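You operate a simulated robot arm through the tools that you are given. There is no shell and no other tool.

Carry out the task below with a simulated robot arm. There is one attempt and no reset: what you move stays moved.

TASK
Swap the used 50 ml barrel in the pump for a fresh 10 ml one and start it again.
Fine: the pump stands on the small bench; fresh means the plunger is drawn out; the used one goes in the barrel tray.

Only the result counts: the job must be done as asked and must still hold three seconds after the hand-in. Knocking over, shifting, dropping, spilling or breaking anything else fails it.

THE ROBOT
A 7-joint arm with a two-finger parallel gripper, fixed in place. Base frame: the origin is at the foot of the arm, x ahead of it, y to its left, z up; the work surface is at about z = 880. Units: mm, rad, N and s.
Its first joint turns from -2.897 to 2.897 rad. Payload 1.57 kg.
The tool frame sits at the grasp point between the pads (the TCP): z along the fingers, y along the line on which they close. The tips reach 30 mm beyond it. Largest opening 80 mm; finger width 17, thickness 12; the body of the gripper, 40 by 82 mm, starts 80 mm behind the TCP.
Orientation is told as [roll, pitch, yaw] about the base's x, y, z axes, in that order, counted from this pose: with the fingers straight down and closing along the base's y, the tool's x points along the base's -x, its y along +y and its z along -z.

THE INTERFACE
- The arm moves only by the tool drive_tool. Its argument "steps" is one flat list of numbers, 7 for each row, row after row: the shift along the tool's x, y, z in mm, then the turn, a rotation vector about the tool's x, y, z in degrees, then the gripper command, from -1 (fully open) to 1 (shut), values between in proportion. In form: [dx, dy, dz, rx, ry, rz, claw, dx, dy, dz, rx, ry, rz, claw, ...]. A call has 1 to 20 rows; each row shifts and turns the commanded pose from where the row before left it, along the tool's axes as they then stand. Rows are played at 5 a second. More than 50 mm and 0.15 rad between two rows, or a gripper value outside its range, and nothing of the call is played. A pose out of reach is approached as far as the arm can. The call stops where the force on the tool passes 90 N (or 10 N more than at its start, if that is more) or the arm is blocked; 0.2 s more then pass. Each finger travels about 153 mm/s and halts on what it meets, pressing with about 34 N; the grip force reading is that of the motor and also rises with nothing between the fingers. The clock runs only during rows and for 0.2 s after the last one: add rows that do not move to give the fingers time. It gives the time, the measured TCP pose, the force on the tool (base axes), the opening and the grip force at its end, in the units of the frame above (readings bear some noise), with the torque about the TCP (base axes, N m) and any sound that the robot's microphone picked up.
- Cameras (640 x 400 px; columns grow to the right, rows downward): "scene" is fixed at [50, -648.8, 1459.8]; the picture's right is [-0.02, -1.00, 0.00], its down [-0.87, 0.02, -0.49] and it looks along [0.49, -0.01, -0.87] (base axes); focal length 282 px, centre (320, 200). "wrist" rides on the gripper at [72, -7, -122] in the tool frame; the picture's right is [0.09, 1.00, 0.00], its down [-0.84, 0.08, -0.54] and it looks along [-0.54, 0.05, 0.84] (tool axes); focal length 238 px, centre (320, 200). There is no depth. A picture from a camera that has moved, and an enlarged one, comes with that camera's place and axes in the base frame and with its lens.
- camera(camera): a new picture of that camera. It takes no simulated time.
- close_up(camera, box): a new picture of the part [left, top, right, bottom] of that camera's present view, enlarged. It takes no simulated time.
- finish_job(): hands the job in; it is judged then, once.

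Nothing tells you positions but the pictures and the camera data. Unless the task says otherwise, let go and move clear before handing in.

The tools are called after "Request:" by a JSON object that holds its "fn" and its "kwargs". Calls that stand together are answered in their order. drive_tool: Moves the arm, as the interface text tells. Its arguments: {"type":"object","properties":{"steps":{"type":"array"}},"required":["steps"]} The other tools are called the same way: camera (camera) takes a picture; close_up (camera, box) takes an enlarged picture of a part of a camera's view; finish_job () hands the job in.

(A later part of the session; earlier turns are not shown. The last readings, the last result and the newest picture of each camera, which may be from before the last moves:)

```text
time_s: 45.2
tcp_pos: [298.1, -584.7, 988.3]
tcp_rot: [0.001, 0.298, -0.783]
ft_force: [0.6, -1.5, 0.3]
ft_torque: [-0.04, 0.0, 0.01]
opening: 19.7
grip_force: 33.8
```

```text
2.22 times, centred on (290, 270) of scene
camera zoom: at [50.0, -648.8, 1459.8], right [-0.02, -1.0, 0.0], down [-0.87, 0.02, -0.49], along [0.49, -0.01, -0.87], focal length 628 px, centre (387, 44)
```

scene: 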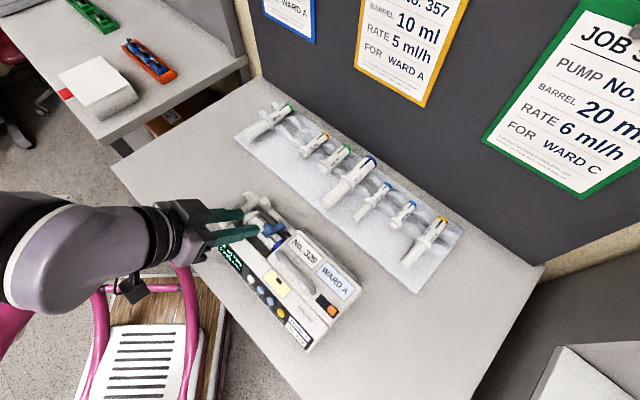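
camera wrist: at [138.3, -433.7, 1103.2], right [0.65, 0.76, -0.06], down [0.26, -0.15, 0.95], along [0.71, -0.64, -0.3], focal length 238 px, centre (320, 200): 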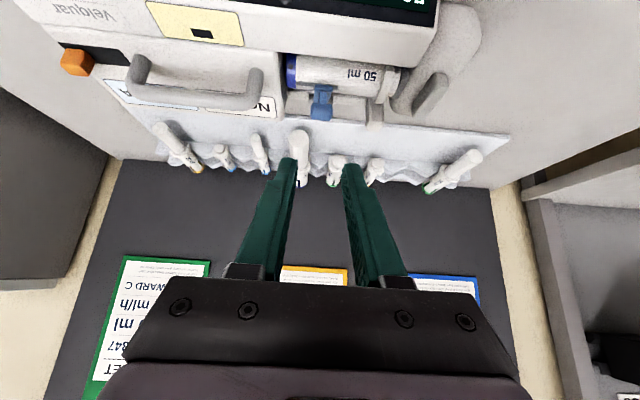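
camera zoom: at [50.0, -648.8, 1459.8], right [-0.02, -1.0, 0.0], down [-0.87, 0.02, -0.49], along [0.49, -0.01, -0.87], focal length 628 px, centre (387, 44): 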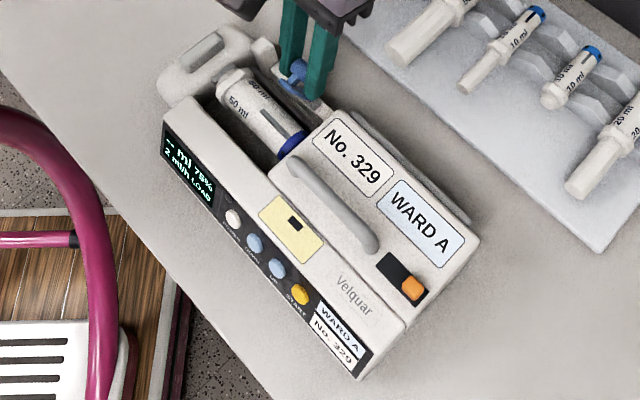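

The clamp arm is off the barrel and the pump stayed put. A bit more rotation to take it past vertical.

Request:
{"fn": "drive_tool", "kwargs": {"steps": [-6.9, 0, -1.0, 0, 6, 0, 1, -6.9, 0, -1.0, 0, 6, 0, 1, -6.9, 0, -1.0, 0, 6, 0, 1, 0, 0, 0, 0, 0, 0, 1]}}

Request:
{"fn": "close_up", "kwargs": {"camera": "wrist", "box": [240, 60, 400, 220]}}

Request:
{"fn": "camera", "kwargs": {"camera": "scene"}}

```text
time_s: 46.2
tcp_pos: [314.0, -600.6, 984.2]
tcp_rot: [-0.001, 0.612, -0.785]
ft_force: [1.3, 0.4, 0.7]
ft_torque: [-0.08, -0.07, -0.06]
opening: 19.6
grip_force: 33.5
```

```text
2.50 times, centred on (320, 140) of wrist
camera zoom: at [316.8, -612.9, 1125.0], right [0.65, 0.76, 0.05], down [0.76, -0.65, -0.04], along [0.01, 0.06, -1.0], focal length 596 px, centre (320, 350)
```

zoom: 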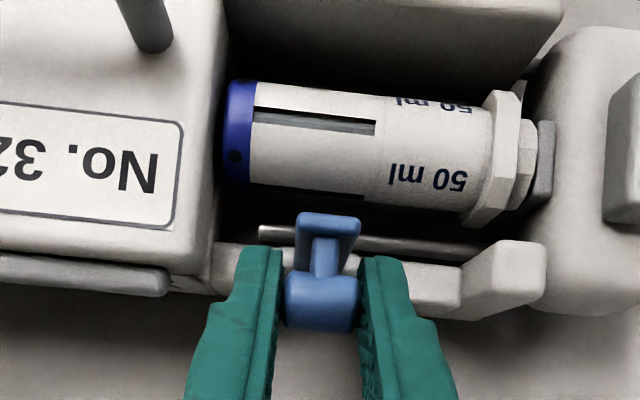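

```text
taken
```

scene: 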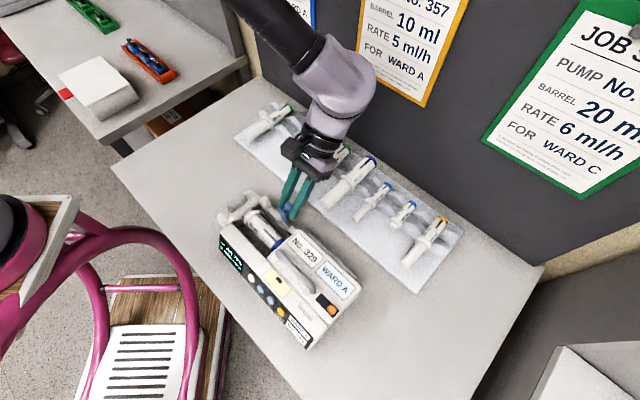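

Request:
{"fn": "drive_tool", "kwargs": {"steps": [-6.9, 0, -1.0, 0, 6, 0, 1, -6.9, 0, -1.0, 0, 6, 0, 1, 0, 0, 0, 0, 0, 0, 1]}}

Request:
{"fn": "close_up", "kwargs": {"camera": "wrist", "box": [240, 60, 400, 220]}}

Request:
{"fn": "close_up", "kwargs": {"camera": "scene", "box": [210, 0, 450, 250]}}

```text
time_s: 47.0
tcp_pos: [321.3, -608.2, 977.4]
tcp_rot: [0.001, 0.82, -0.783]
ft_force: [2.1, -3.6, -0.5]
ft_torque: [-0.74, -0.67, 0.04]
opening: 19.9
grip_force: 33.6
```

```text
2.50 times, centred on (320, 140) of wrist
camera zoom: at [345.8, -641.6, 1113.4], right [0.66, 0.75, 0.07], down [0.74, -0.63, -0.24], along [-0.14, 0.21, -0.97], focal length 596 px, centre (320, 350)
```

zoom: 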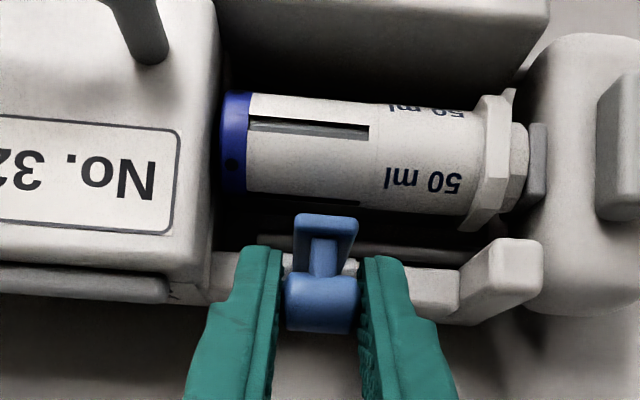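

```text
1.60 times, centred on (330, 125) of scene
camera zoom: at [50.0, -648.8, 1459.8], right [-0.02, -1.0, 0.0], down [-0.87, 0.02, -0.49], along [0.49, -0.01, -0.87], focal length 452 px, centre (304, 320)
```

zoom: 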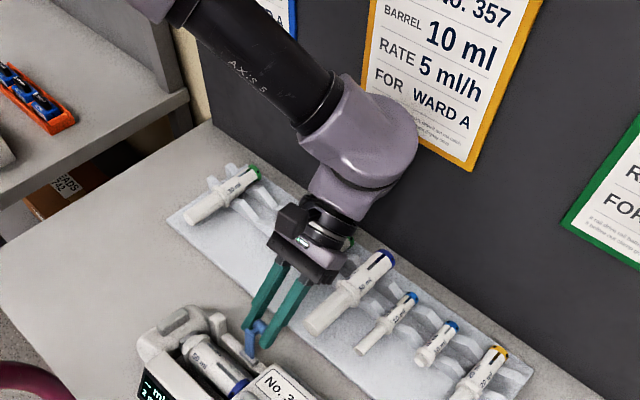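

A torque of about 1 Nm just built up: that's the clamp's open stop. I'll back off a few degrees, open the fingers, and lift straight off the handle.

Request:
{"fn": "drive_tool", "kwargs": {"steps": [5.7, 0, 0.8, 0, -5, 0, 1, 0, 0, 0, 0, 0, 0, 1, 0, 0, 0, 0, 0, 0, 0.25, 0, 0, 0, 0, 0, 0, 0.25, 6.7, 0, -7.4, 0, 0, 0, 0.25, 13.4, 0, -14.9, 0, 0, 0, 0.25, 13.4, 0, -14.9, 0, 0, 0, 0.25, 13.4, 0, -14.9, 0, 0, 0, 0.25, 0, 0, 0, 0, 0, 0, 0.25]}}

Request:
{"fn": "camera", "kwargs": {"camera": "wrist"}}

Request:
{"fn": "close_up", "kwargs": {"camera": "scene", "box": [200, 180, 380, 360]}}

```text
time_s: 49.0
tcp_pos: [318.2, -604.0, 1051.2]
tcp_rot: [0.001, 0.732, -0.784]
ft_force: [0.6, -0.4, 0.6]
ft_torque: [-0.02, -0.01, 0.0]
opening: 29.9
grip_force: 0.0
```

```text
taken
camera wrist: at [333.8, -628.8, 1190.2], right [0.65, 0.75, 0.06], down [0.75, -0.64, -0.16], along [-0.08, 0.15, -0.99], focal length 238 px, centre (320, 200)
```

wrist: 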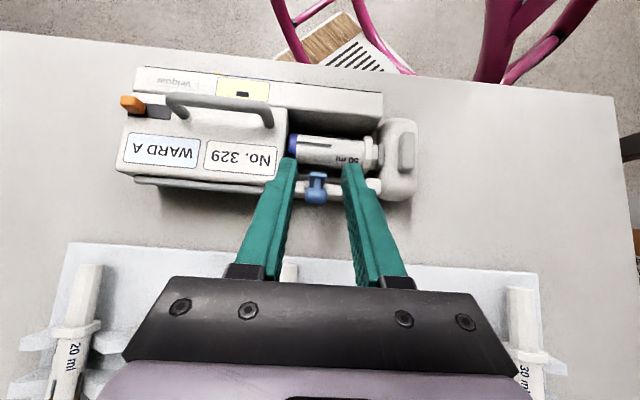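

```text
2.22 times, centred on (290, 270) of scene
camera zoom: at [50.0, -648.8, 1459.8], right [-0.02, -1.0, 0.0], down [-0.87, 0.02, -0.49], along [0.49, -0.01, -0.87], focal length 628 px, centre (387, 44)
```

zoom: 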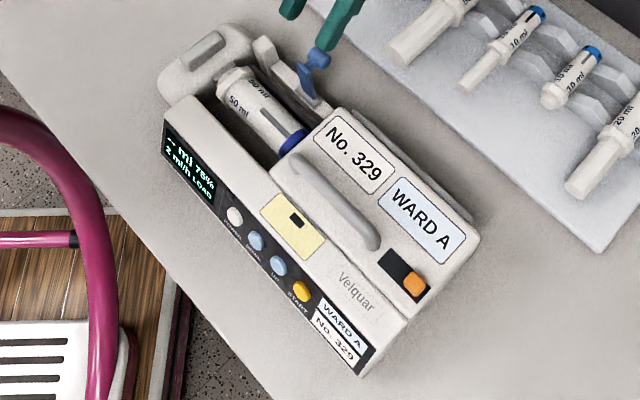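

The clamp stays open by itself. Now the drive: let me look closely at its head and catch from above.

Request:
{"fn": "close_up", "kwargs": {"camera": "wrist", "box": [280, 100, 430, 215]}}

Request:
{"fn": "close_up", "kwargs": {"camera": "wrist", "box": [360, 105, 430, 205]}}

Request:
{"fn": "close_up", "kwargs": {"camera": "scene", "box": [210, 180, 290, 240]}}

```text
3.48 times, centred on (355, 158) of wrist
camera zoom: at [333.8, -628.8, 1190.2], right [0.65, 0.75, 0.06], down [0.75, -0.64, -0.16], along [-0.08, 0.15, -0.99], focal length 829 px, centre (198, 348)
```

zoom: 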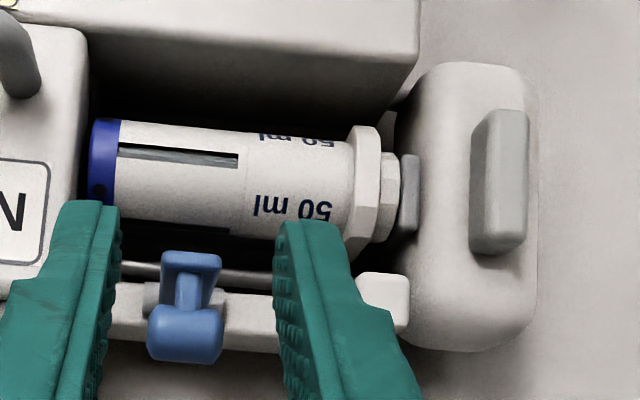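

```text
4.00 times, centred on (395, 155) of wrist
camera zoom: at [333.8, -628.8, 1190.2], right [0.65, 0.75, 0.06], down [0.75, -0.64, -0.16], along [-0.08, 0.15, -0.99], focal length 953 px, centre (20, 380)
```

zoom: 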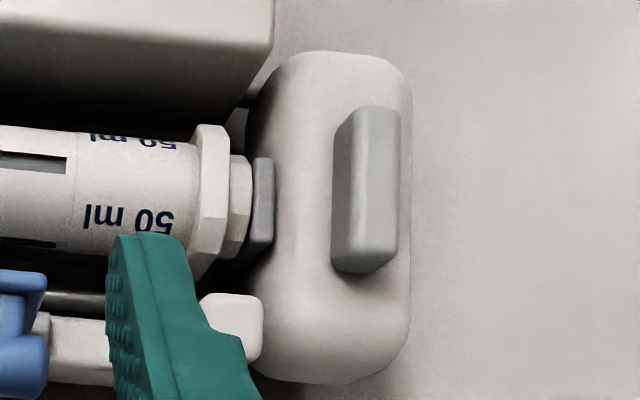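

```text
6.67 times, centred on (250, 210) of scene
camera zoom: at [50.0, -648.8, 1459.8], right [-0.02, -1.0, 0.0], down [-0.87, 0.02, -0.49], along [0.49, -0.01, -0.87], focal length 1882 px, centre (787, 133)
```

zoom: 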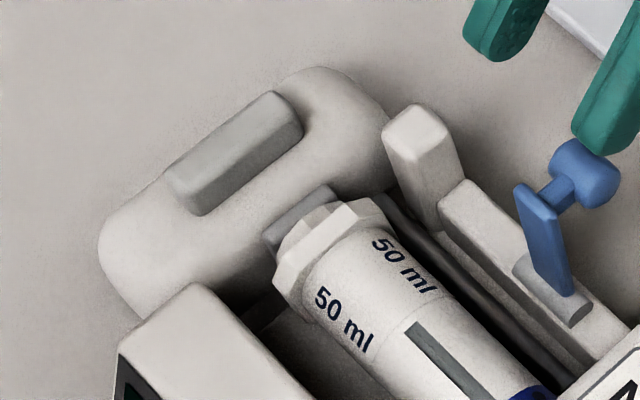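

Catch is about 13 mm (along the axis) × 41 mm and stands roughly 14 mm above the drive head, at about u -102, n -576. I'll level the tool and hover above it.

Request:
{"fn": "drive_tool", "kwargs": {"steps": [0, 0, 0, 0, -7, 0, 0.25, 0, 0, 0, 0, -7, 0, 0.25, 0, 0, 0, 0, -7, 0, 0.25, 0, 0, 0, 0, -7, 0, 0.25, 0, 0, 0, 0, -7, 0, 0.25, 0, 0, 0, 0, -6.9, 0, 0.25, 19, 25, 0, 0, 0, 0, 0.25, 19, 25, 0, 0, 0, 0, 0.25, 19, 25, 0, 0, 0, 0, 0.25, 19, 25, 0, 0, 0, 0, 0.25, 0, 0, 20, 0, 0, 0, 0.25, 0, 0, 0, 0, 0, 0, 0.25]}}

Request:
{"fn": "camera", "kwargs": {"camera": "wrist"}}

Request:
{"fn": "close_up", "kwargs": {"camera": "wrist", "box": [240, 110, 400, 220]}}

Request:
{"fn": "close_up", "kwargs": {"camera": "scene", "box": [200, 160, 320, 250]}}

```text
time_s: 51.6
tcp_pos: [334.8, -479.1, 1030.3]
tcp_rot: [0.001, 0.003, -0.785]
ft_force: [0.1, -0.9, -0.8]
ft_torque: [-0.03, -0.01, 0.01]
opening: 29.9
grip_force: 0.1
```

```text
taken
camera wrist: at [279.7, -433.7, 1151.7], right [0.64, 0.77, 0.0], down [0.65, -0.54, 0.54], along [0.42, -0.34, -0.84], focal length 238 px, centre (320, 200)
```

wrist: 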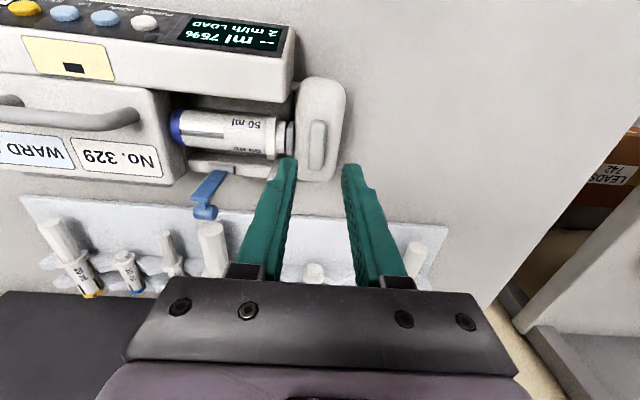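

```text
3.64 times, centred on (320, 165) of wrist
camera zoom: at [279.7, -433.7, 1151.7], right [0.64, 0.77, 0.0], down [0.65, -0.54, 0.54], along [0.42, -0.34, -0.84], focal length 867 px, centre (320, 327)
```

zoom: 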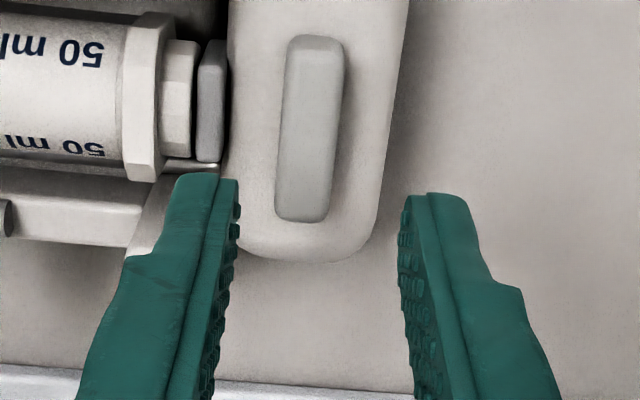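

```text
4.44 times, centred on (260, 205) of scene
camera zoom: at [50.0, -648.8, 1459.8], right [-0.02, -1.0, 0.0], down [-0.87, 0.02, -0.49], along [0.49, -0.01, -0.87], focal length 1255 px, centre (587, 178)
```

zoom: 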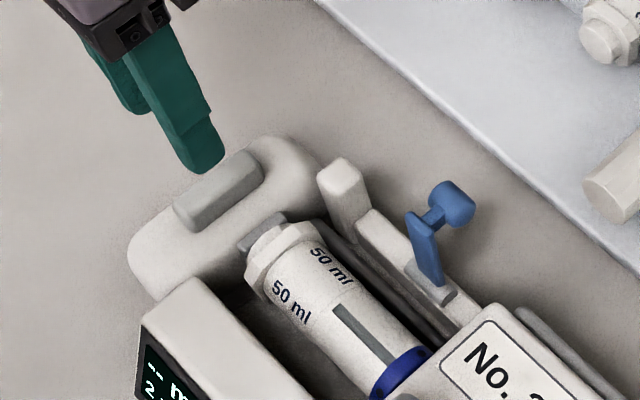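

Aligned over the catch (about 3 mm off). I'll shift, descend so the tips flank the catch without touching the head, and close gently.

Request:
{"fn": "drive_tool", "kwargs": {"steps": [-2.7, -2.6, 20, 0, 0, 0, 0.25, 0, 0, 20, 0, 0, 0, 0.25, 0, 0, 14, 0, 0, 0, 0.25, 0, 0, 8, 0, 0, 0, 0.25, 0, 0, 0, 0, 0, 0, 0.25]}}

Request:
{"fn": "close_up", "kwargs": {"camera": "wrist", "box": [240, 90, 400, 220]}}

Request:
{"fn": "close_up", "kwargs": {"camera": "scene", "box": [210, 170, 290, 230]}}

```text
time_s: 52.8
tcp_pos: [334.9, -484.3, 968.5]
tcp_rot: [0.0, 0.002, -0.784]
ft_force: [-0.1, -1.2, -1.0]
ft_torque: [-0.01, 0.02, -0.02]
opening: 29.9
grip_force: 0.1
```

```text
3.08 times, centred on (320, 155) of wrist
camera zoom: at [280.4, -438.1, 1090.5], right [0.64, 0.77, 0.0], down [0.65, -0.54, 0.54], along [0.42, -0.34, -0.84], focal length 733 px, centre (320, 338)
```

zoom: 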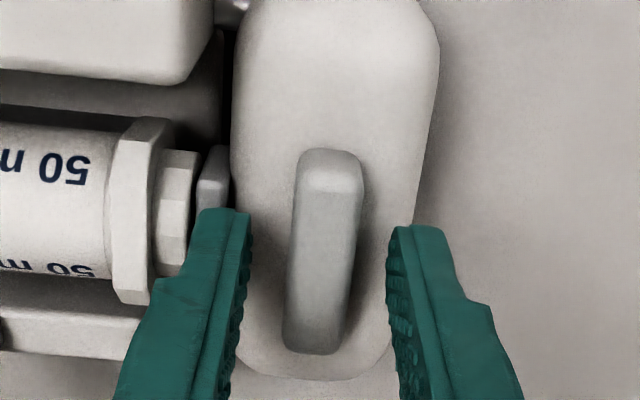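

```text
6.67 times, centred on (250, 200) of scene
camera zoom: at [50.0, -648.8, 1459.8], right [-0.02, -1.0, 0.0], down [-0.87, 0.02, -0.49], along [0.49, -0.01, -0.87], focal length 1882 px, centre (787, 200)
```

zoom: 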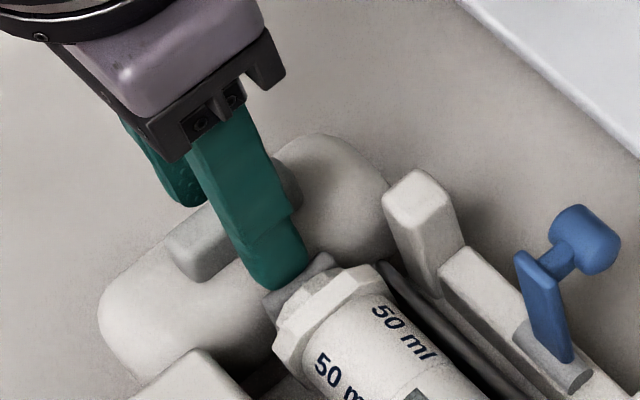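

Request:
{"fn": "drive_tool", "kwargs": {"steps": [0, 0, 2, 0, 0, 0, 0.25, 0, 0, 0, 0, 0, 0, 0.6, 0, 0, 0, 0, 0, 0, 0.7, 0, 0, 0, 0, 0, 0, 1, 0, 0, 0, 0, 0, 0, 1]}}

Request:
{"fn": "close_up", "kwargs": {"camera": "wrist", "box": [240, 90, 400, 220]}}

Request:
{"fn": "close_up", "kwargs": {"camera": "scene", "box": [210, 170, 290, 230]}}

```text
time_s: 54.0
tcp_pos: [335.2, -484.4, 966.3]
tcp_rot: [0.001, 0.002, -0.782]
ft_force: [-0.4, 0.4, 0.0]
ft_torque: [-0.04, -0.06, -0.22]
opening: 13.4
grip_force: 30.6
```

```text
3.08 times, centred on (320, 155) of wrist
camera zoom: at [280.1, -438.4, 1088.3], right [0.64, 0.77, 0.0], down [0.65, -0.54, 0.54], along [0.42, -0.34, -0.84], focal length 733 px, centre (320, 338)
```

zoom: 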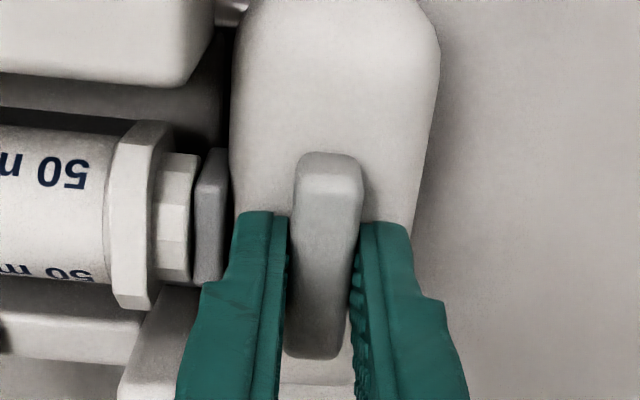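

```text
6.67 times, centred on (250, 200) of scene
camera zoom: at [50.0, -648.8, 1459.8], right [-0.02, -1.0, 0.0], down [-0.87, 0.02, -0.49], along [0.49, -0.01, -0.87], focal length 1882 px, centre (787, 200)
```

zoom: 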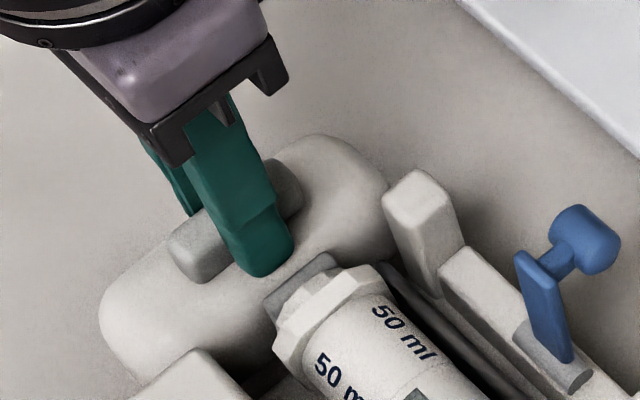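

Catch gripped (13.4 mm). I'll pull a small 4 mm outward along the axis and see whether the head slides or the pump follows.

Request:
{"fn": "drive_tool", "kwargs": {"steps": [0, 2, 0, 0, 0, 0, 1, 0, 2, 0, 0, 0, 0, 1, 0, 0, 0, 0, 0, 0, 1]}}

Request:
{"fn": "close_up", "kwargs": {"camera": "wrist", "box": [240, 90, 400, 220]}}

Request:
{"fn": "close_up", "kwargs": {"camera": "scene", "box": [210, 170, 290, 230]}}

```text
time_s: 54.8
tcp_pos: [338.3, -481.6, 966.6]
tcp_rot: [-0.001, 0.001, -0.783]
ft_force: [-0.3, 1.1, 0.1]
ft_torque: [0.01, -0.05, -0.23]
opening: 13.4
grip_force: 29.9
```

```text
3.08 times, centred on (320, 155) of wrist
camera zoom: at [283.0, -435.0, 1088.6], right [0.64, 0.77, 0.0], down [0.65, -0.54, 0.54], along [0.42, -0.34, -0.84], focal length 733 px, centre (320, 338)
```

zoom: 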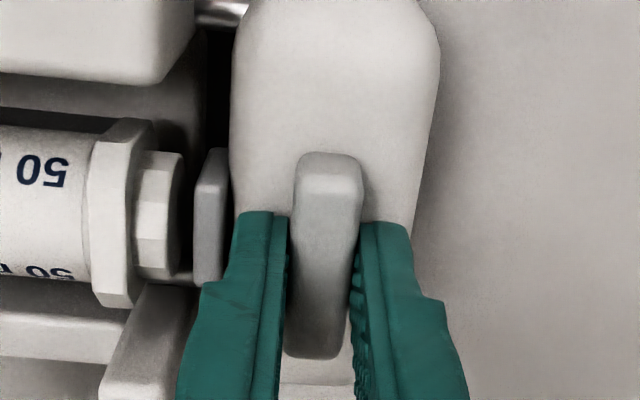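

```text
6.67 times, centred on (250, 200) of scene
camera zoom: at [50.0, -648.8, 1459.8], right [-0.02, -1.0, 0.0], down [-0.87, 0.02, -0.49], along [0.49, -0.01, -0.87], focal length 1882 px, centre (787, 200)
```

zoom: 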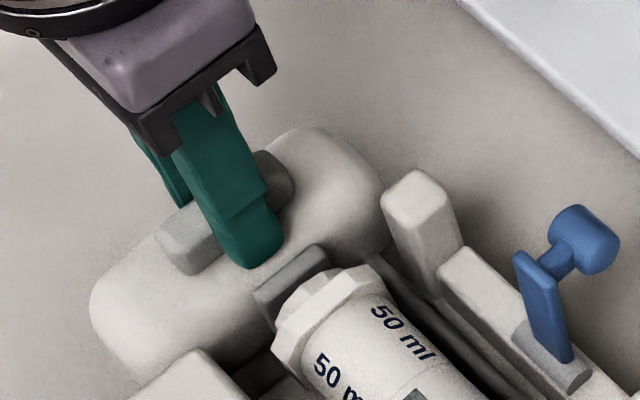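

The head slides freely and the pump stayed put. I'll pull it out about 60 mm in total to make room for the drawn 10 ml plunger.

Request:
{"fn": "drive_tool", "kwargs": {"steps": [0, 5, 0, 0, 0, 0, 1, 0, 5, 0, 0, 0, 0, 1, 0, 5, 0, 0, 0, 0, 1, 0, 5, 0, 0, 0, 0, 1, 0, 5, 0, 0, 0, 0, 1, 0, 0, 0, 0, 0, 0, 1]}}

Request:
{"fn": "close_up", "kwargs": {"camera": "scene", "box": [200, 180, 380, 360]}}

```text
time_s: 56.2
tcp_pos: [355.9, -463.4, 967.1]
tcp_rot: [0.001, 0.001, -0.783]
ft_force: [-1.4, 0.3, 0.1]
ft_torque: [0.25, -0.13, -0.36]
opening: 13.3
grip_force: 29.4
```

```text
2.22 times, centred on (290, 270) of scene
camera zoom: at [50.0, -648.8, 1459.8], right [-0.02, -1.0, 0.0], down [-0.87, 0.02, -0.49], along [0.49, -0.01, -0.87], focal length 628 px, centre (387, 44)
```

zoom: 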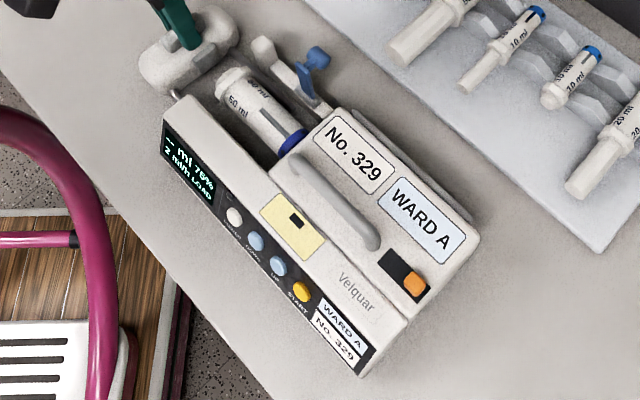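

Request:
{"fn": "drive_tool", "kwargs": {"steps": [0, 5, 0, 0, 0, 0, 1, 0, 5, 0, 0, 0, 0, 1, 0, 5, 0, 0, 0, 0, 1, 0, 5, 0, 0, 0, 0, 1, 0, 5, 0, 0, 0, 0, 1, 0, 5, 0, 0, 0, 0, 1, 0, 5, 0, 0, 0, 0, 1, 0, 0, 0, 0, 0, 0, 1]}}

Request:
{"fn": "close_up", "kwargs": {"camera": "scene", "box": [200, 180, 380, 360]}}

Request:
{"fn": "camera", "kwargs": {"camera": "wrist"}}

```text
time_s: 58.0
tcp_pos: [378.9, -437.5, 966.5]
tcp_rot: [0.0, 0.002, -0.783]
ft_force: [-0.8, -0.3, -0.3]
ft_torque: [0.29, -0.05, -0.26]
opening: 13.1
grip_force: 30.0
```

```text
2.22 times, centred on (290, 270) of scene
camera zoom: at [50.0, -648.8, 1459.8], right [-0.02, -1.0, 0.0], down [-0.87, 0.02, -0.49], along [0.49, -0.01, -0.87], focal length 628 px, centre (387, 44)
```

zoom: 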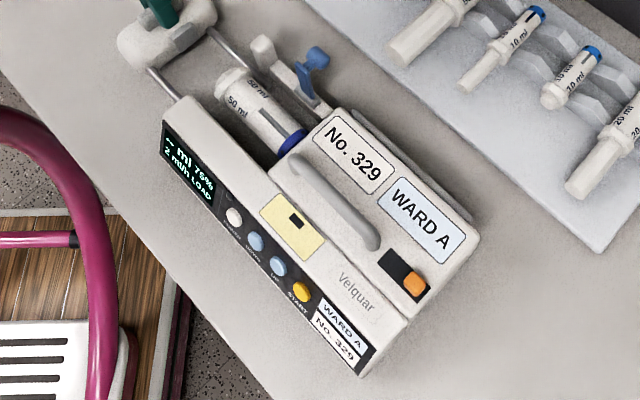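

```text
taken
camera wrist: at [324.8, -392.0, 1089.4], right [0.64, 0.77, 0.0], down [0.65, -0.54, 0.54], along [0.42, -0.34, -0.84], focal length 238 px, centre (320, 200)
```

wrist: 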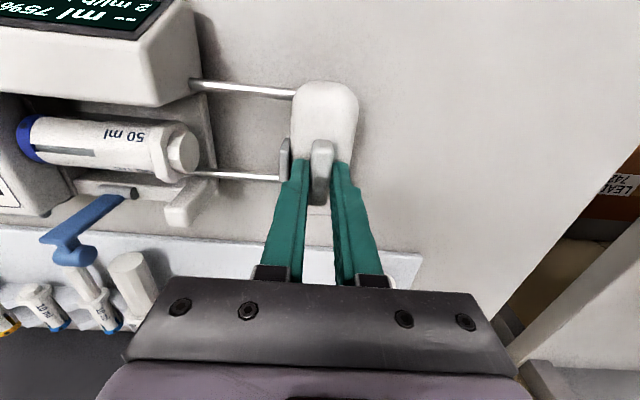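

Drive is out about 64 mm. I'll release the catch, rise, and move over the used barrel, turning so the fingers close across it.

Request:
{"fn": "drive_tool", "kwargs": {"steps": [0, 0, 0, 0, 0, 0, 0.25, 0, 0, 0, 0, 0, 0, 0.25, 0, 0, -15, 0, 0, 0, 0.25, 0, 0, -25, 0, 0, 0, 0.25, 0, 0, -30, 0, 0, 0, 0.25, 0, -34.6, 0, 0, 0, 0, 0.25, 0, -34.6, 0, 0, 0, 0, 0.25, 0, -34.7, 0, 0, 0, 0, 0.25, 0, -34.7, 0, 0, 0, 0, 0.25, 0, 0, 0, 0, 0, 0, 0.25]}}

Request:
{"fn": "drive_tool", "kwargs": {"steps": [0, 0, 0, 0, 0, 7.5, 0, 0, 0, 0, 0, 0, 7.5, 0, 0, 0, 0, 0, 0, 7.5, 0, 0, 0, 0, 0, 0, 7.5, 0, 0, 0, 0, 0, 0, 7.5, 0, 0, 0, 0, 0, 0, 7.5, 0, 0, 0, 0, 0, 0, 7.5, 0, 0, 0, 0, 0, 0, 7.5, 0, 0, 0, 0, 0, 0, 7.5, 0, 0, 0, 0, 0, 0, 7.5, 0, 0, 0, 0, 0, 0, 7.5, 0, 0, 0, 0, 0, 0, 7.5, 0, 0, 0, 0, 0, 0, 0, 0]}}

Request:
{"fn": "camera", "kwargs": {"camera": "wrist"}}

Request:
{"fn": "close_up", "kwargs": {"camera": "wrist", "box": [240, 100, 400, 220]}}

Request:
{"fn": "close_up", "kwargs": {"camera": "scene", "box": [190, 160, 350, 290]}}

```text
time_s: 60.2
tcp_pos: [281.5, -535.1, 1037.3]
tcp_rot: [-0.001, 0.002, -0.786]
ft_force: [-0.2, -0.5, 0.2]
ft_torque: [-0.02, -0.01, 0.0]
opening: 30.1
grip_force: 0.1
```

```text
time_s: 63.0
tcp_pos: [281.3, -535.7, 1037.4]
tcp_rot: [-0.002, 0.0, -2.355]
ft_force: [-0.1, 0.3, 0.1]
ft_torque: [0.03, 0.0, 0.0]
opening: 39.5
grip_force: 0.1
```

```text
taken
camera wrist: at [329.3, -481.4, 1158.9], right [0.77, -0.64, 0.0], down [-0.54, -0.65, 0.54], along [-0.35, -0.42, -0.84], focal length 238 px, centre (320, 200)
```

wrist: 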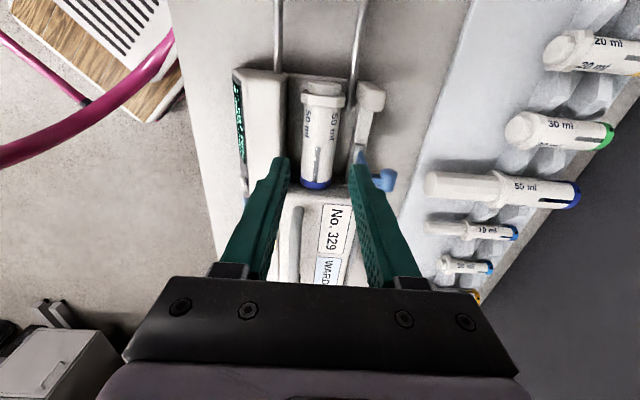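

```text
3.33 times, centred on (320, 160) of wrist
camera zoom: at [329.3, -481.4, 1158.9], right [0.77, -0.64, 0.0], down [-0.54, -0.65, 0.54], along [-0.35, -0.42, -0.84], focal length 794 px, centre (320, 333)
```

zoom: 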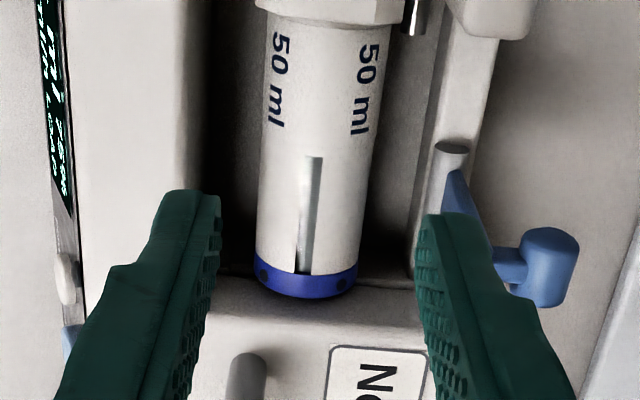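

```text
3.08 times, centred on (270, 225) of scene
camera zoom: at [50.0, -648.8, 1459.8], right [-0.02, -1.0, 0.0], down [-0.87, 0.02, -0.49], along [0.49, -0.01, -0.87], focal length 869 px, centre (474, 123)
```

zoom: 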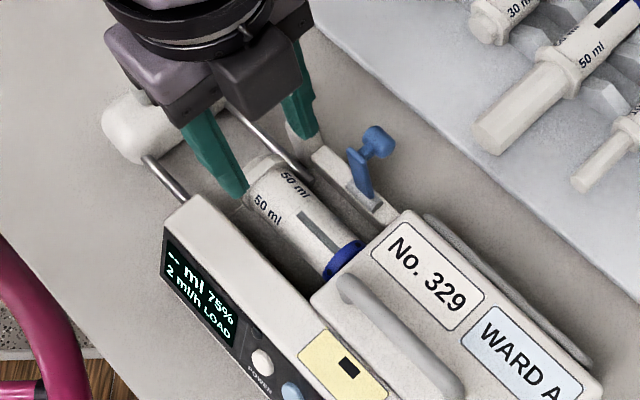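

Barrel axis is at n ≈ -578, parallel to the tool, about 35 mm in diameter; the 40 mm opening fits in the trough with small margins. I'll descend part-way and check alignment again.

Request:
{"fn": "drive_tool", "kwargs": {"steps": [0, -0.6, 20, 0, 0, 0, 0, 0, 0, 20, 0, 0, 0, 0, 0, 0, 15, 0, 0, 0, 0, 0, 0, 10, 0, 0, 0, 0, 0, 0, 0, 0, 0, 0, 0]}}

Request:
{"fn": "close_up", "kwargs": {"camera": "wrist", "box": [240, 90, 400, 210]}}

Request:
{"fn": "close_up", "kwargs": {"camera": "scene", "box": [220, 180, 320, 260]}}

```text
time_s: 64.2
tcp_pos: [281.0, -536.6, 969.9]
tcp_rot: [-0.003, 0.0, -2.355]
ft_force: [-0.9, -0.2, 0.0]
ft_torque: [-0.04, -0.01, -0.02]
opening: 40.3
grip_force: 0.0
```

```text
3.33 times, centred on (320, 150) of wrist
camera zoom: at [328.9, -481.0, 1092.5], right [0.77, -0.64, 0.0], down [-0.54, -0.65, 0.54], along [-0.35, -0.42, -0.84], focal length 794 px, centre (320, 367)
```

zoom: 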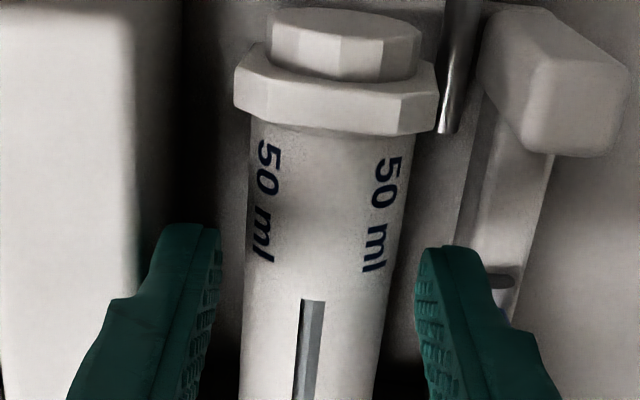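

```text
5.00 times, centred on (270, 220) of scene
camera zoom: at [50.0, -648.8, 1459.8], right [-0.02, -1.0, 0.0], down [-0.87, 0.02, -0.49], along [0.49, -0.01, -0.87], focal length 1412 px, centre (570, 100)
```

zoom: 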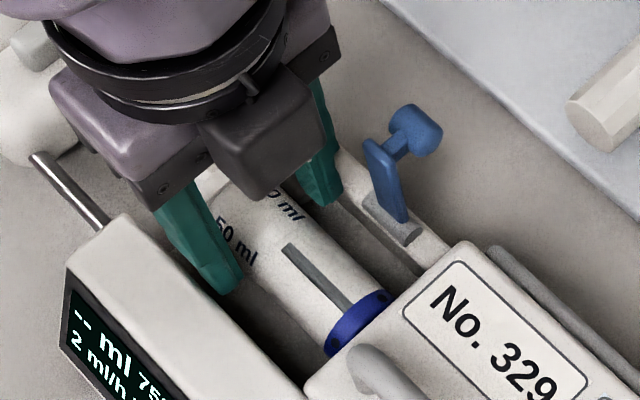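

Well centred between the fingers. I'll shift 1 mm toward the front wall side and descend slowly in small steps, watching for contact.

Request:
{"fn": "drive_tool", "kwargs": {"steps": [0, -1, 3, 0, 0, 0, 0, 0, 0, 4, 0, 0, 0, 0, 0, 0, 4, 0, 0, 0, 0, 0, 0, 4, 0, 0, 0, 0, 0, 0, 0, 0, 0, 0, 0]}}

Request:
{"fn": "close_up", "kwargs": {"camera": "wrist", "box": [240, 100, 400, 220]}}

Request:
{"fn": "close_up", "kwargs": {"camera": "scene", "box": [220, 180, 320, 260]}}

```text
time_s: 65.4
tcp_pos: [280.1, -534.9, 956.1]
tcp_rot: [-0.002, 0.0, -2.355]
ft_force: [1.0, -0.5, -0.6]
ft_torque: [0.01, -0.01, -0.01]
opening: 40.0
grip_force: 0.1
```

```text
3.33 times, centred on (320, 160) of wrist
camera zoom: at [327.8, -480.0, 1078.8], right [0.77, -0.64, 0.0], down [-0.53, -0.65, 0.54], along [-0.35, -0.42, -0.84], focal length 794 px, centre (320, 333)
```

zoom: 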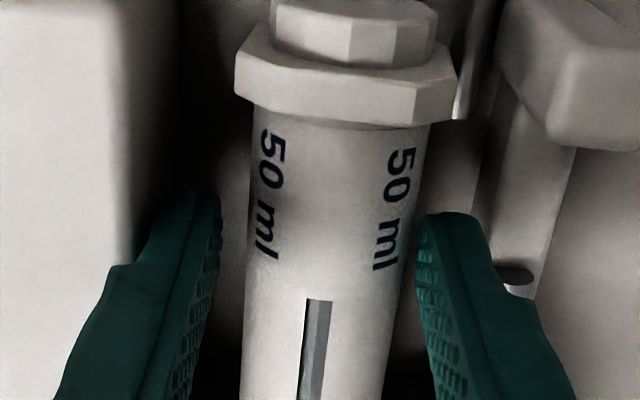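

```text
5.00 times, centred on (270, 220) of scene
camera zoom: at [50.0, -648.8, 1459.8], right [-0.02, -1.0, 0.0], down [-0.87, 0.02, -0.49], along [0.49, -0.01, -0.87], focal length 1412 px, centre (570, 100)
```

zoom: 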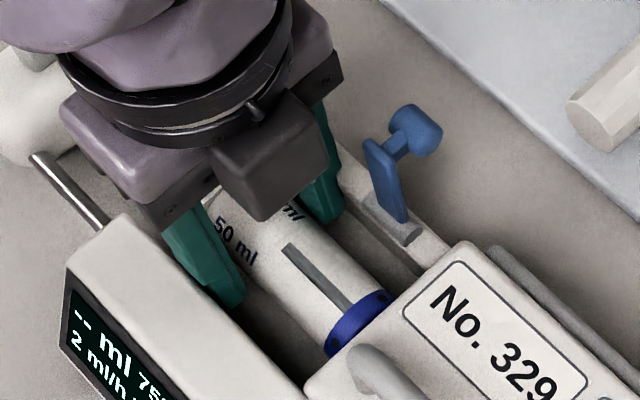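

Request:
{"fn": "drive_tool", "kwargs": {"steps": [0, 0.7, 3, 0, 0, 0, 0, 0, 0, 4, 0, 0, 0, 0, 0, 0, 4, 0, 0, 0, 0, 0, 0, 4, 0, 0, 0, 0, 0, 0, 0, 0, 0, 0, 0]}}

Request:
{"fn": "close_up", "kwargs": {"camera": "wrist", "box": [240, 100, 400, 220]}}

```text
time_s: 66.6
tcp_pos: [282.7, -535.5, 940.5]
tcp_rot: [-0.001, 0.0, -2.353]
ft_force: [-0.4, -0.2, -0.4]
ft_torque: [-0.02, -0.05, 0.01]
opening: 40.1
grip_force: 0.0
```

```text
3.33 times, centred on (320, 160) of wrist
camera zoom: at [329.0, -480.5, 1063.5], right [0.77, -0.64, 0.0], down [-0.54, -0.65, 0.54], along [-0.35, -0.42, -0.84], focal length 794 px, centre (320, 333)
```

zoom: 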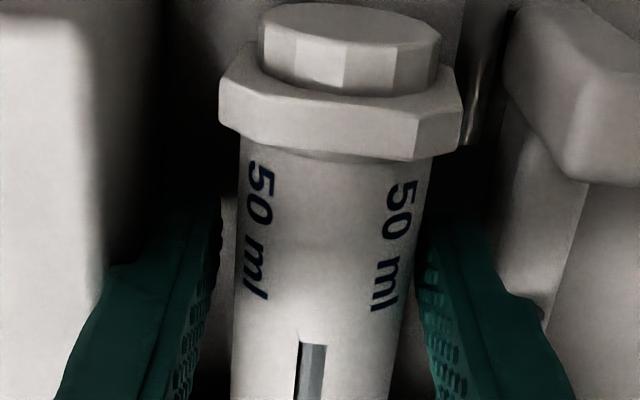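

No contact at full depth. Closing on the barrel.

Request:
{"fn": "drive_tool", "kwargs": {"steps": [0, 0, 0, 0, 0, 0, 0.1, 0, 0, 0, 0, 0, 0, 0.3, 0, 0, 0, 0, 0, 0, 1, 0, 0, 0, 0, 0, 0, 1]}}

Request:
{"fn": "close_up", "kwargs": {"camera": "scene", "box": [200, 180, 380, 360]}}

```text
time_s: 67.6
tcp_pos: [281.2, -535.9, 940.8]
tcp_rot: [-0.002, 0.0, -2.354]
ft_force: [1.5, -1.5, 1.9]
ft_torque: [-0.06, 0.02, 0.02]
opening: 32.5
grip_force: 33.9
```

```text
2.22 times, centred on (290, 270) of scene
camera zoom: at [50.0, -648.8, 1459.8], right [-0.02, -1.0, 0.0], down [-0.87, 0.02, -0.49], along [0.49, -0.01, -0.87], focal length 628 px, centre (387, 44)
```

zoom: 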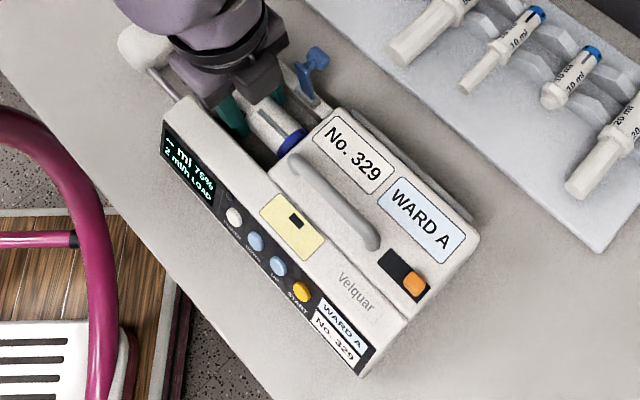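

Gripped at 32.5 mm. Lifting straight up gently first.

Request:
{"fn": "drive_tool", "kwargs": {"steps": [0, 0, -3, 0, 0, 0, 1, 0, 0, -4, 0, 0, 0, 1, 0, 0, -4, 0, 0, 0, 1, 0, 0, 0, 0, 0, 0, 1]}}

Request:
{"fn": "close_up", "kwargs": {"camera": "scene", "box": [200, 180, 380, 360]}}

Request:
{"fn": "close_up", "kwargs": {"camera": "wrist", "box": [240, 100, 400, 220]}}

```text
time_s: 68.6
tcp_pos: [281.5, -536.3, 952.6]
tcp_rot: [-0.002, 0.0, -2.355]
ft_force: [0.5, -0.2, 0.4]
ft_torque: [-0.03, -0.02, 0.03]
opening: 32.5
grip_force: 33.7
```

```text
2.22 times, centred on (290, 270) of scene
camera zoom: at [50.0, -648.8, 1459.8], right [-0.02, -1.0, 0.0], down [-0.87, 0.02, -0.49], along [0.49, -0.01, -0.87], focal length 628 px, centre (387, 44)
```

zoom: 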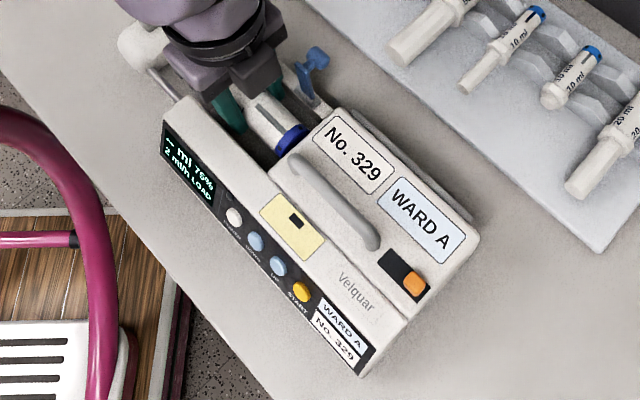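

```text
3.33 times, centred on (320, 160) of wrist
camera zoom: at [329.0, -480.7, 1074.7], right [0.77, -0.64, 0.0], down [-0.54, -0.65, 0.54], along [-0.35, -0.42, -0.84], focal length 794 px, centre (320, 333)
```

zoom: 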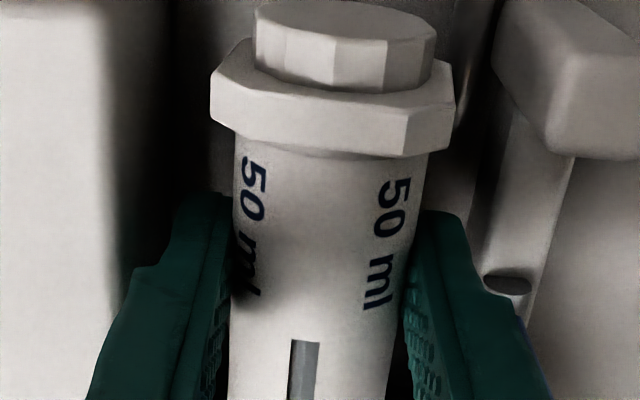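

The barrel is coming up cleanly and the pump is undisturbed. I'll lift it well clear and look into the empty cradle.

Request:
{"fn": "drive_tool", "kwargs": {"steps": [0, 0, -10, 0, 0, 0, 1, 0, 0, -20, 0, 0, 0, 1, 0, 0, -30, 0, 0, 0, 1, 0, 0, -35, 0, 0, 0, 1, 0, 0, -25, 0, 0, 0, 1, 0, 0, 0, 0, 0, 0, 1]}}

Request:
{"fn": "camera", "kwargs": {"camera": "wrist"}}

Request:
{"fn": "close_up", "kwargs": {"camera": "scene", "box": [200, 160, 340, 280]}}

Request:
{"fn": "close_up", "kwargs": {"camera": "scene", "box": [230, 90, 350, 180]}}

```text
time_s: 70.0
tcp_pos: [280.2, -537.6, 1071.6]
tcp_rot: [-0.002, -0.001, -2.353]
ft_force: [0.2, 0.2, -0.8]
ft_torque: [0.0, -0.01, -0.02]
opening: 32.5
grip_force: 34.5
```

```text
taken
camera wrist: at [328.2, -481.1, 1194.2], right [0.77, -0.64, 0.0], down [-0.54, -0.65, 0.54], along [-0.35, -0.42, -0.84], focal length 238 px, centre (320, 200)
```

wrist: 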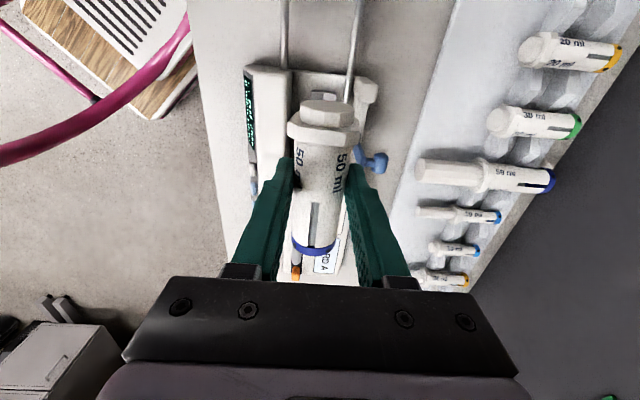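

```text
3.33 times, centred on (270, 220) of scene
camera zoom: at [50.0, -648.8, 1459.8], right [-0.02, -1.0, 0.0], down [-0.87, 0.02, -0.49], along [0.49, -0.01, -0.87], focal length 941 px, centre (487, 133)
```

zoom: 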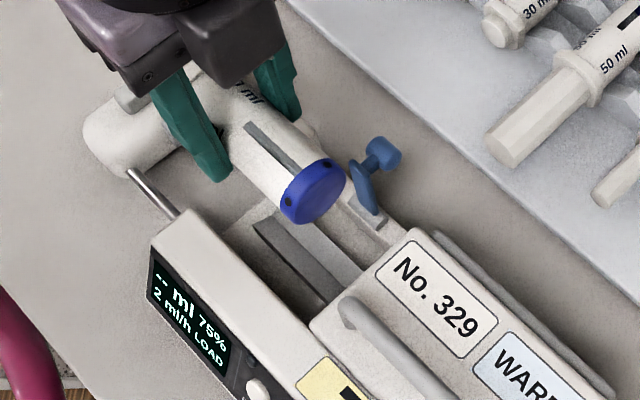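

```text
4.44 times, centred on (290, 135) of scene
camera zoom: at [50.0, -648.8, 1459.8], right [-0.02, -1.0, 0.0], down [-0.87, 0.02, -0.49], along [0.49, -0.01, -0.87], focal length 1255 px, centre (453, 489)
```

zoom: 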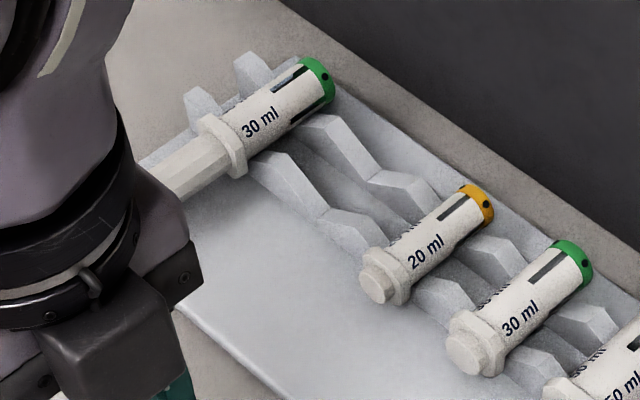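

The cradle has a clear V-groove. Now I'll turn the barrel to the tray's direction and move toward the empty slot, stopping high to inspect it.

Request:
{"fn": "drive_tool", "kwargs": {"steps": [0, 0, 0, 0, 0, -7.5, 1, 0, 0, 0, 0, 0, -7.5, 1, 0, 0, 0, 0, 0, -7.5, 1, 0, 0, 0, 0, 0, -7.5, 1, 0, 0, 0, 0, 0, -7.5, 1, 0, 0, 0, 0, 0, -7.5, 1, 0, 0, 0, 0, 0, -7.5, 1, 0, 0, 0, 0, 0, -7.5, 1, 0, 0, 0, 0, 0, -7.5, 1, 0, 0, 0, 0, 0, -7.5, 1, 0, 0, 0, 0, 0, -7.5, 1, 0, 0, 0, 0, 0, -7.5, 1, -30.3, 20.3, 0, 0, 0, 0, 1, -30.3, 20.3, 0, 0, 0, 0, 1, -30.3, 20.3, 0, 0, 0, 0, 1, -30.3, 20.3, 0, 0, 0, 0, 1, -30.3, 20.3, 0, 0, 0, 0, 1, -30.3, 20.3, 0, 0, 0, 0, 1, 0, 0, 0, 0, 0, 0, 1]}}

Request:
{"fn": "camera", "kwargs": {"camera": "wrist"}}

Request:
{"fn": "camera", "kwargs": {"camera": "scene"}}

```text
time_s: 74.0
tcp_pos: [495.8, -576.6, 1072.4]
tcp_rot: [0.002, 0.002, -0.784]
ft_force: [-0.2, -0.4, -0.9]
ft_torque: [-0.03, 0.0, 0.02]
opening: 32.7
grip_force: 34.4
```

```text
taken
camera wrist: at [440.9, -531.1, 1194.3], right [0.64, 0.77, 0.0], down [0.65, -0.54, 0.54], along [0.42, -0.34, -0.84], focal length 238 px, centre (320, 200)
```

wrist: 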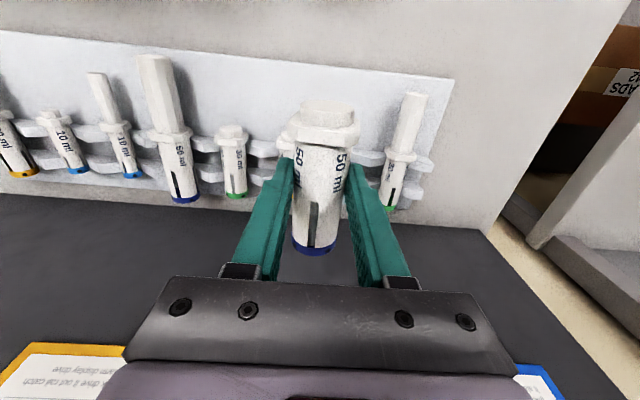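

```text
taken
```

scene: 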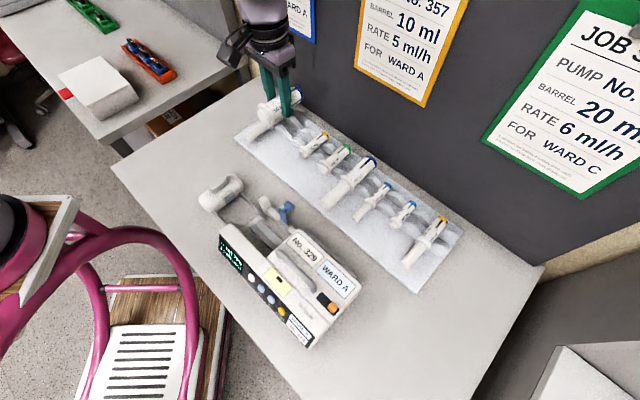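

Request:
{"fn": "close_up", "kwargs": {"camera": "wrist", "box": [330, 70, 460, 220]}}

Request:
{"fn": "close_up", "kwargs": {"camera": "wrist", "box": [80, 40, 290, 210]}}

```text
2.67 times, centred on (395, 145) of wrist
camera zoom: at [440.9, -531.1, 1194.3], right [0.64, 0.77, 0.0], down [0.65, -0.54, 0.54], along [0.42, -0.34, -0.84], focal length 636 px, centre (120, 347)
```

zoom: 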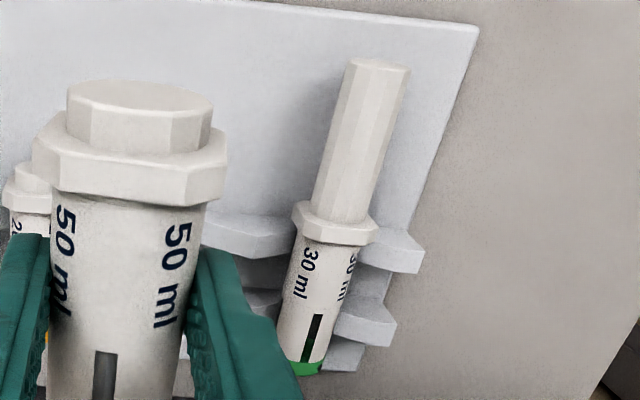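

```text
2.35 times, centred on (185, 125) of wrist
camera zoom: at [440.9, -531.1, 1194.3], right [0.64, 0.77, 0.0], down [0.65, -0.54, 0.54], along [0.42, -0.34, -0.84], focal length 561 px, centre (638, 376)
```

zoom: 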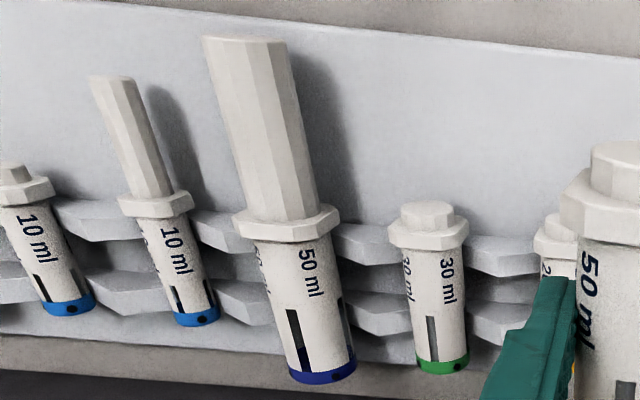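

Request:
{"fn": "drive_tool", "kwargs": {"steps": [0, -30, 0, 0, 0, 0, 1, 0, -30, 0, 0, 0, 0, 1, 0, 0, 0, 0, 0, 0, 1]}}

Request:
{"fn": "close_up", "kwargs": {"camera": "wrist", "box": [330, 80, 490, 210]}}

Request:
{"fn": "camera", "kwargs": {"camera": "wrist"}}

```text
time_s: 74.8
tcp_pos: [452.6, -619.7, 1071.7]
tcp_rot: [0.001, 0.002, -0.784]
ft_force: [-0.5, 0.4, -0.1]
ft_torque: [0.02, -0.03, 0.03]
opening: 32.5
grip_force: 33.7
```

```text
3.08 times, centred on (410, 145) of wrist
camera zoom: at [398.7, -574.6, 1195.0], right [0.64, 0.77, 0.0], down [0.65, -0.54, 0.54], along [0.42, -0.34, -0.84], focal length 733 px, centre (43, 369)
```

zoom: 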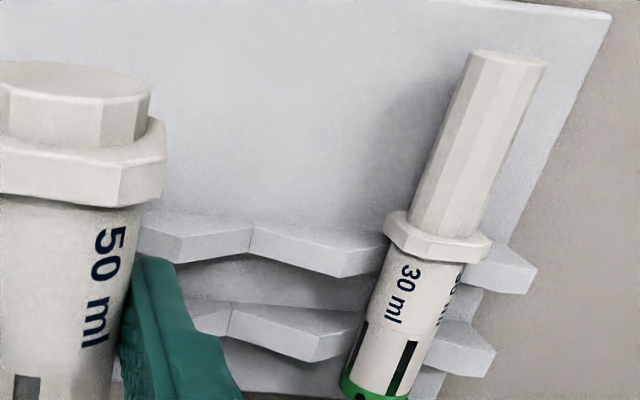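

```text
taken
camera wrist: at [398.7, -574.6, 1195.0], right [0.64, 0.77, 0.0], down [0.65, -0.54, 0.54], along [0.42, -0.34, -0.84], focal length 238 px, centre (320, 200)
```

wrist: 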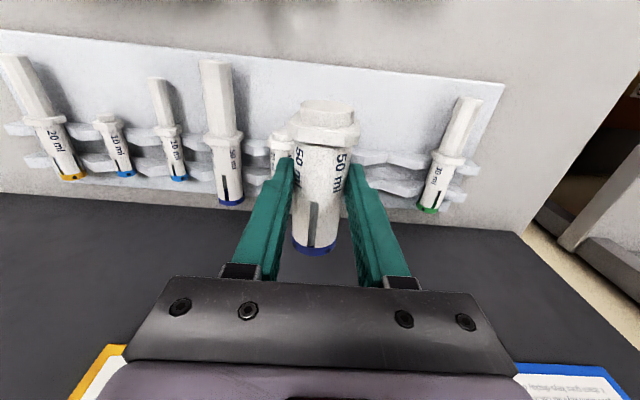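

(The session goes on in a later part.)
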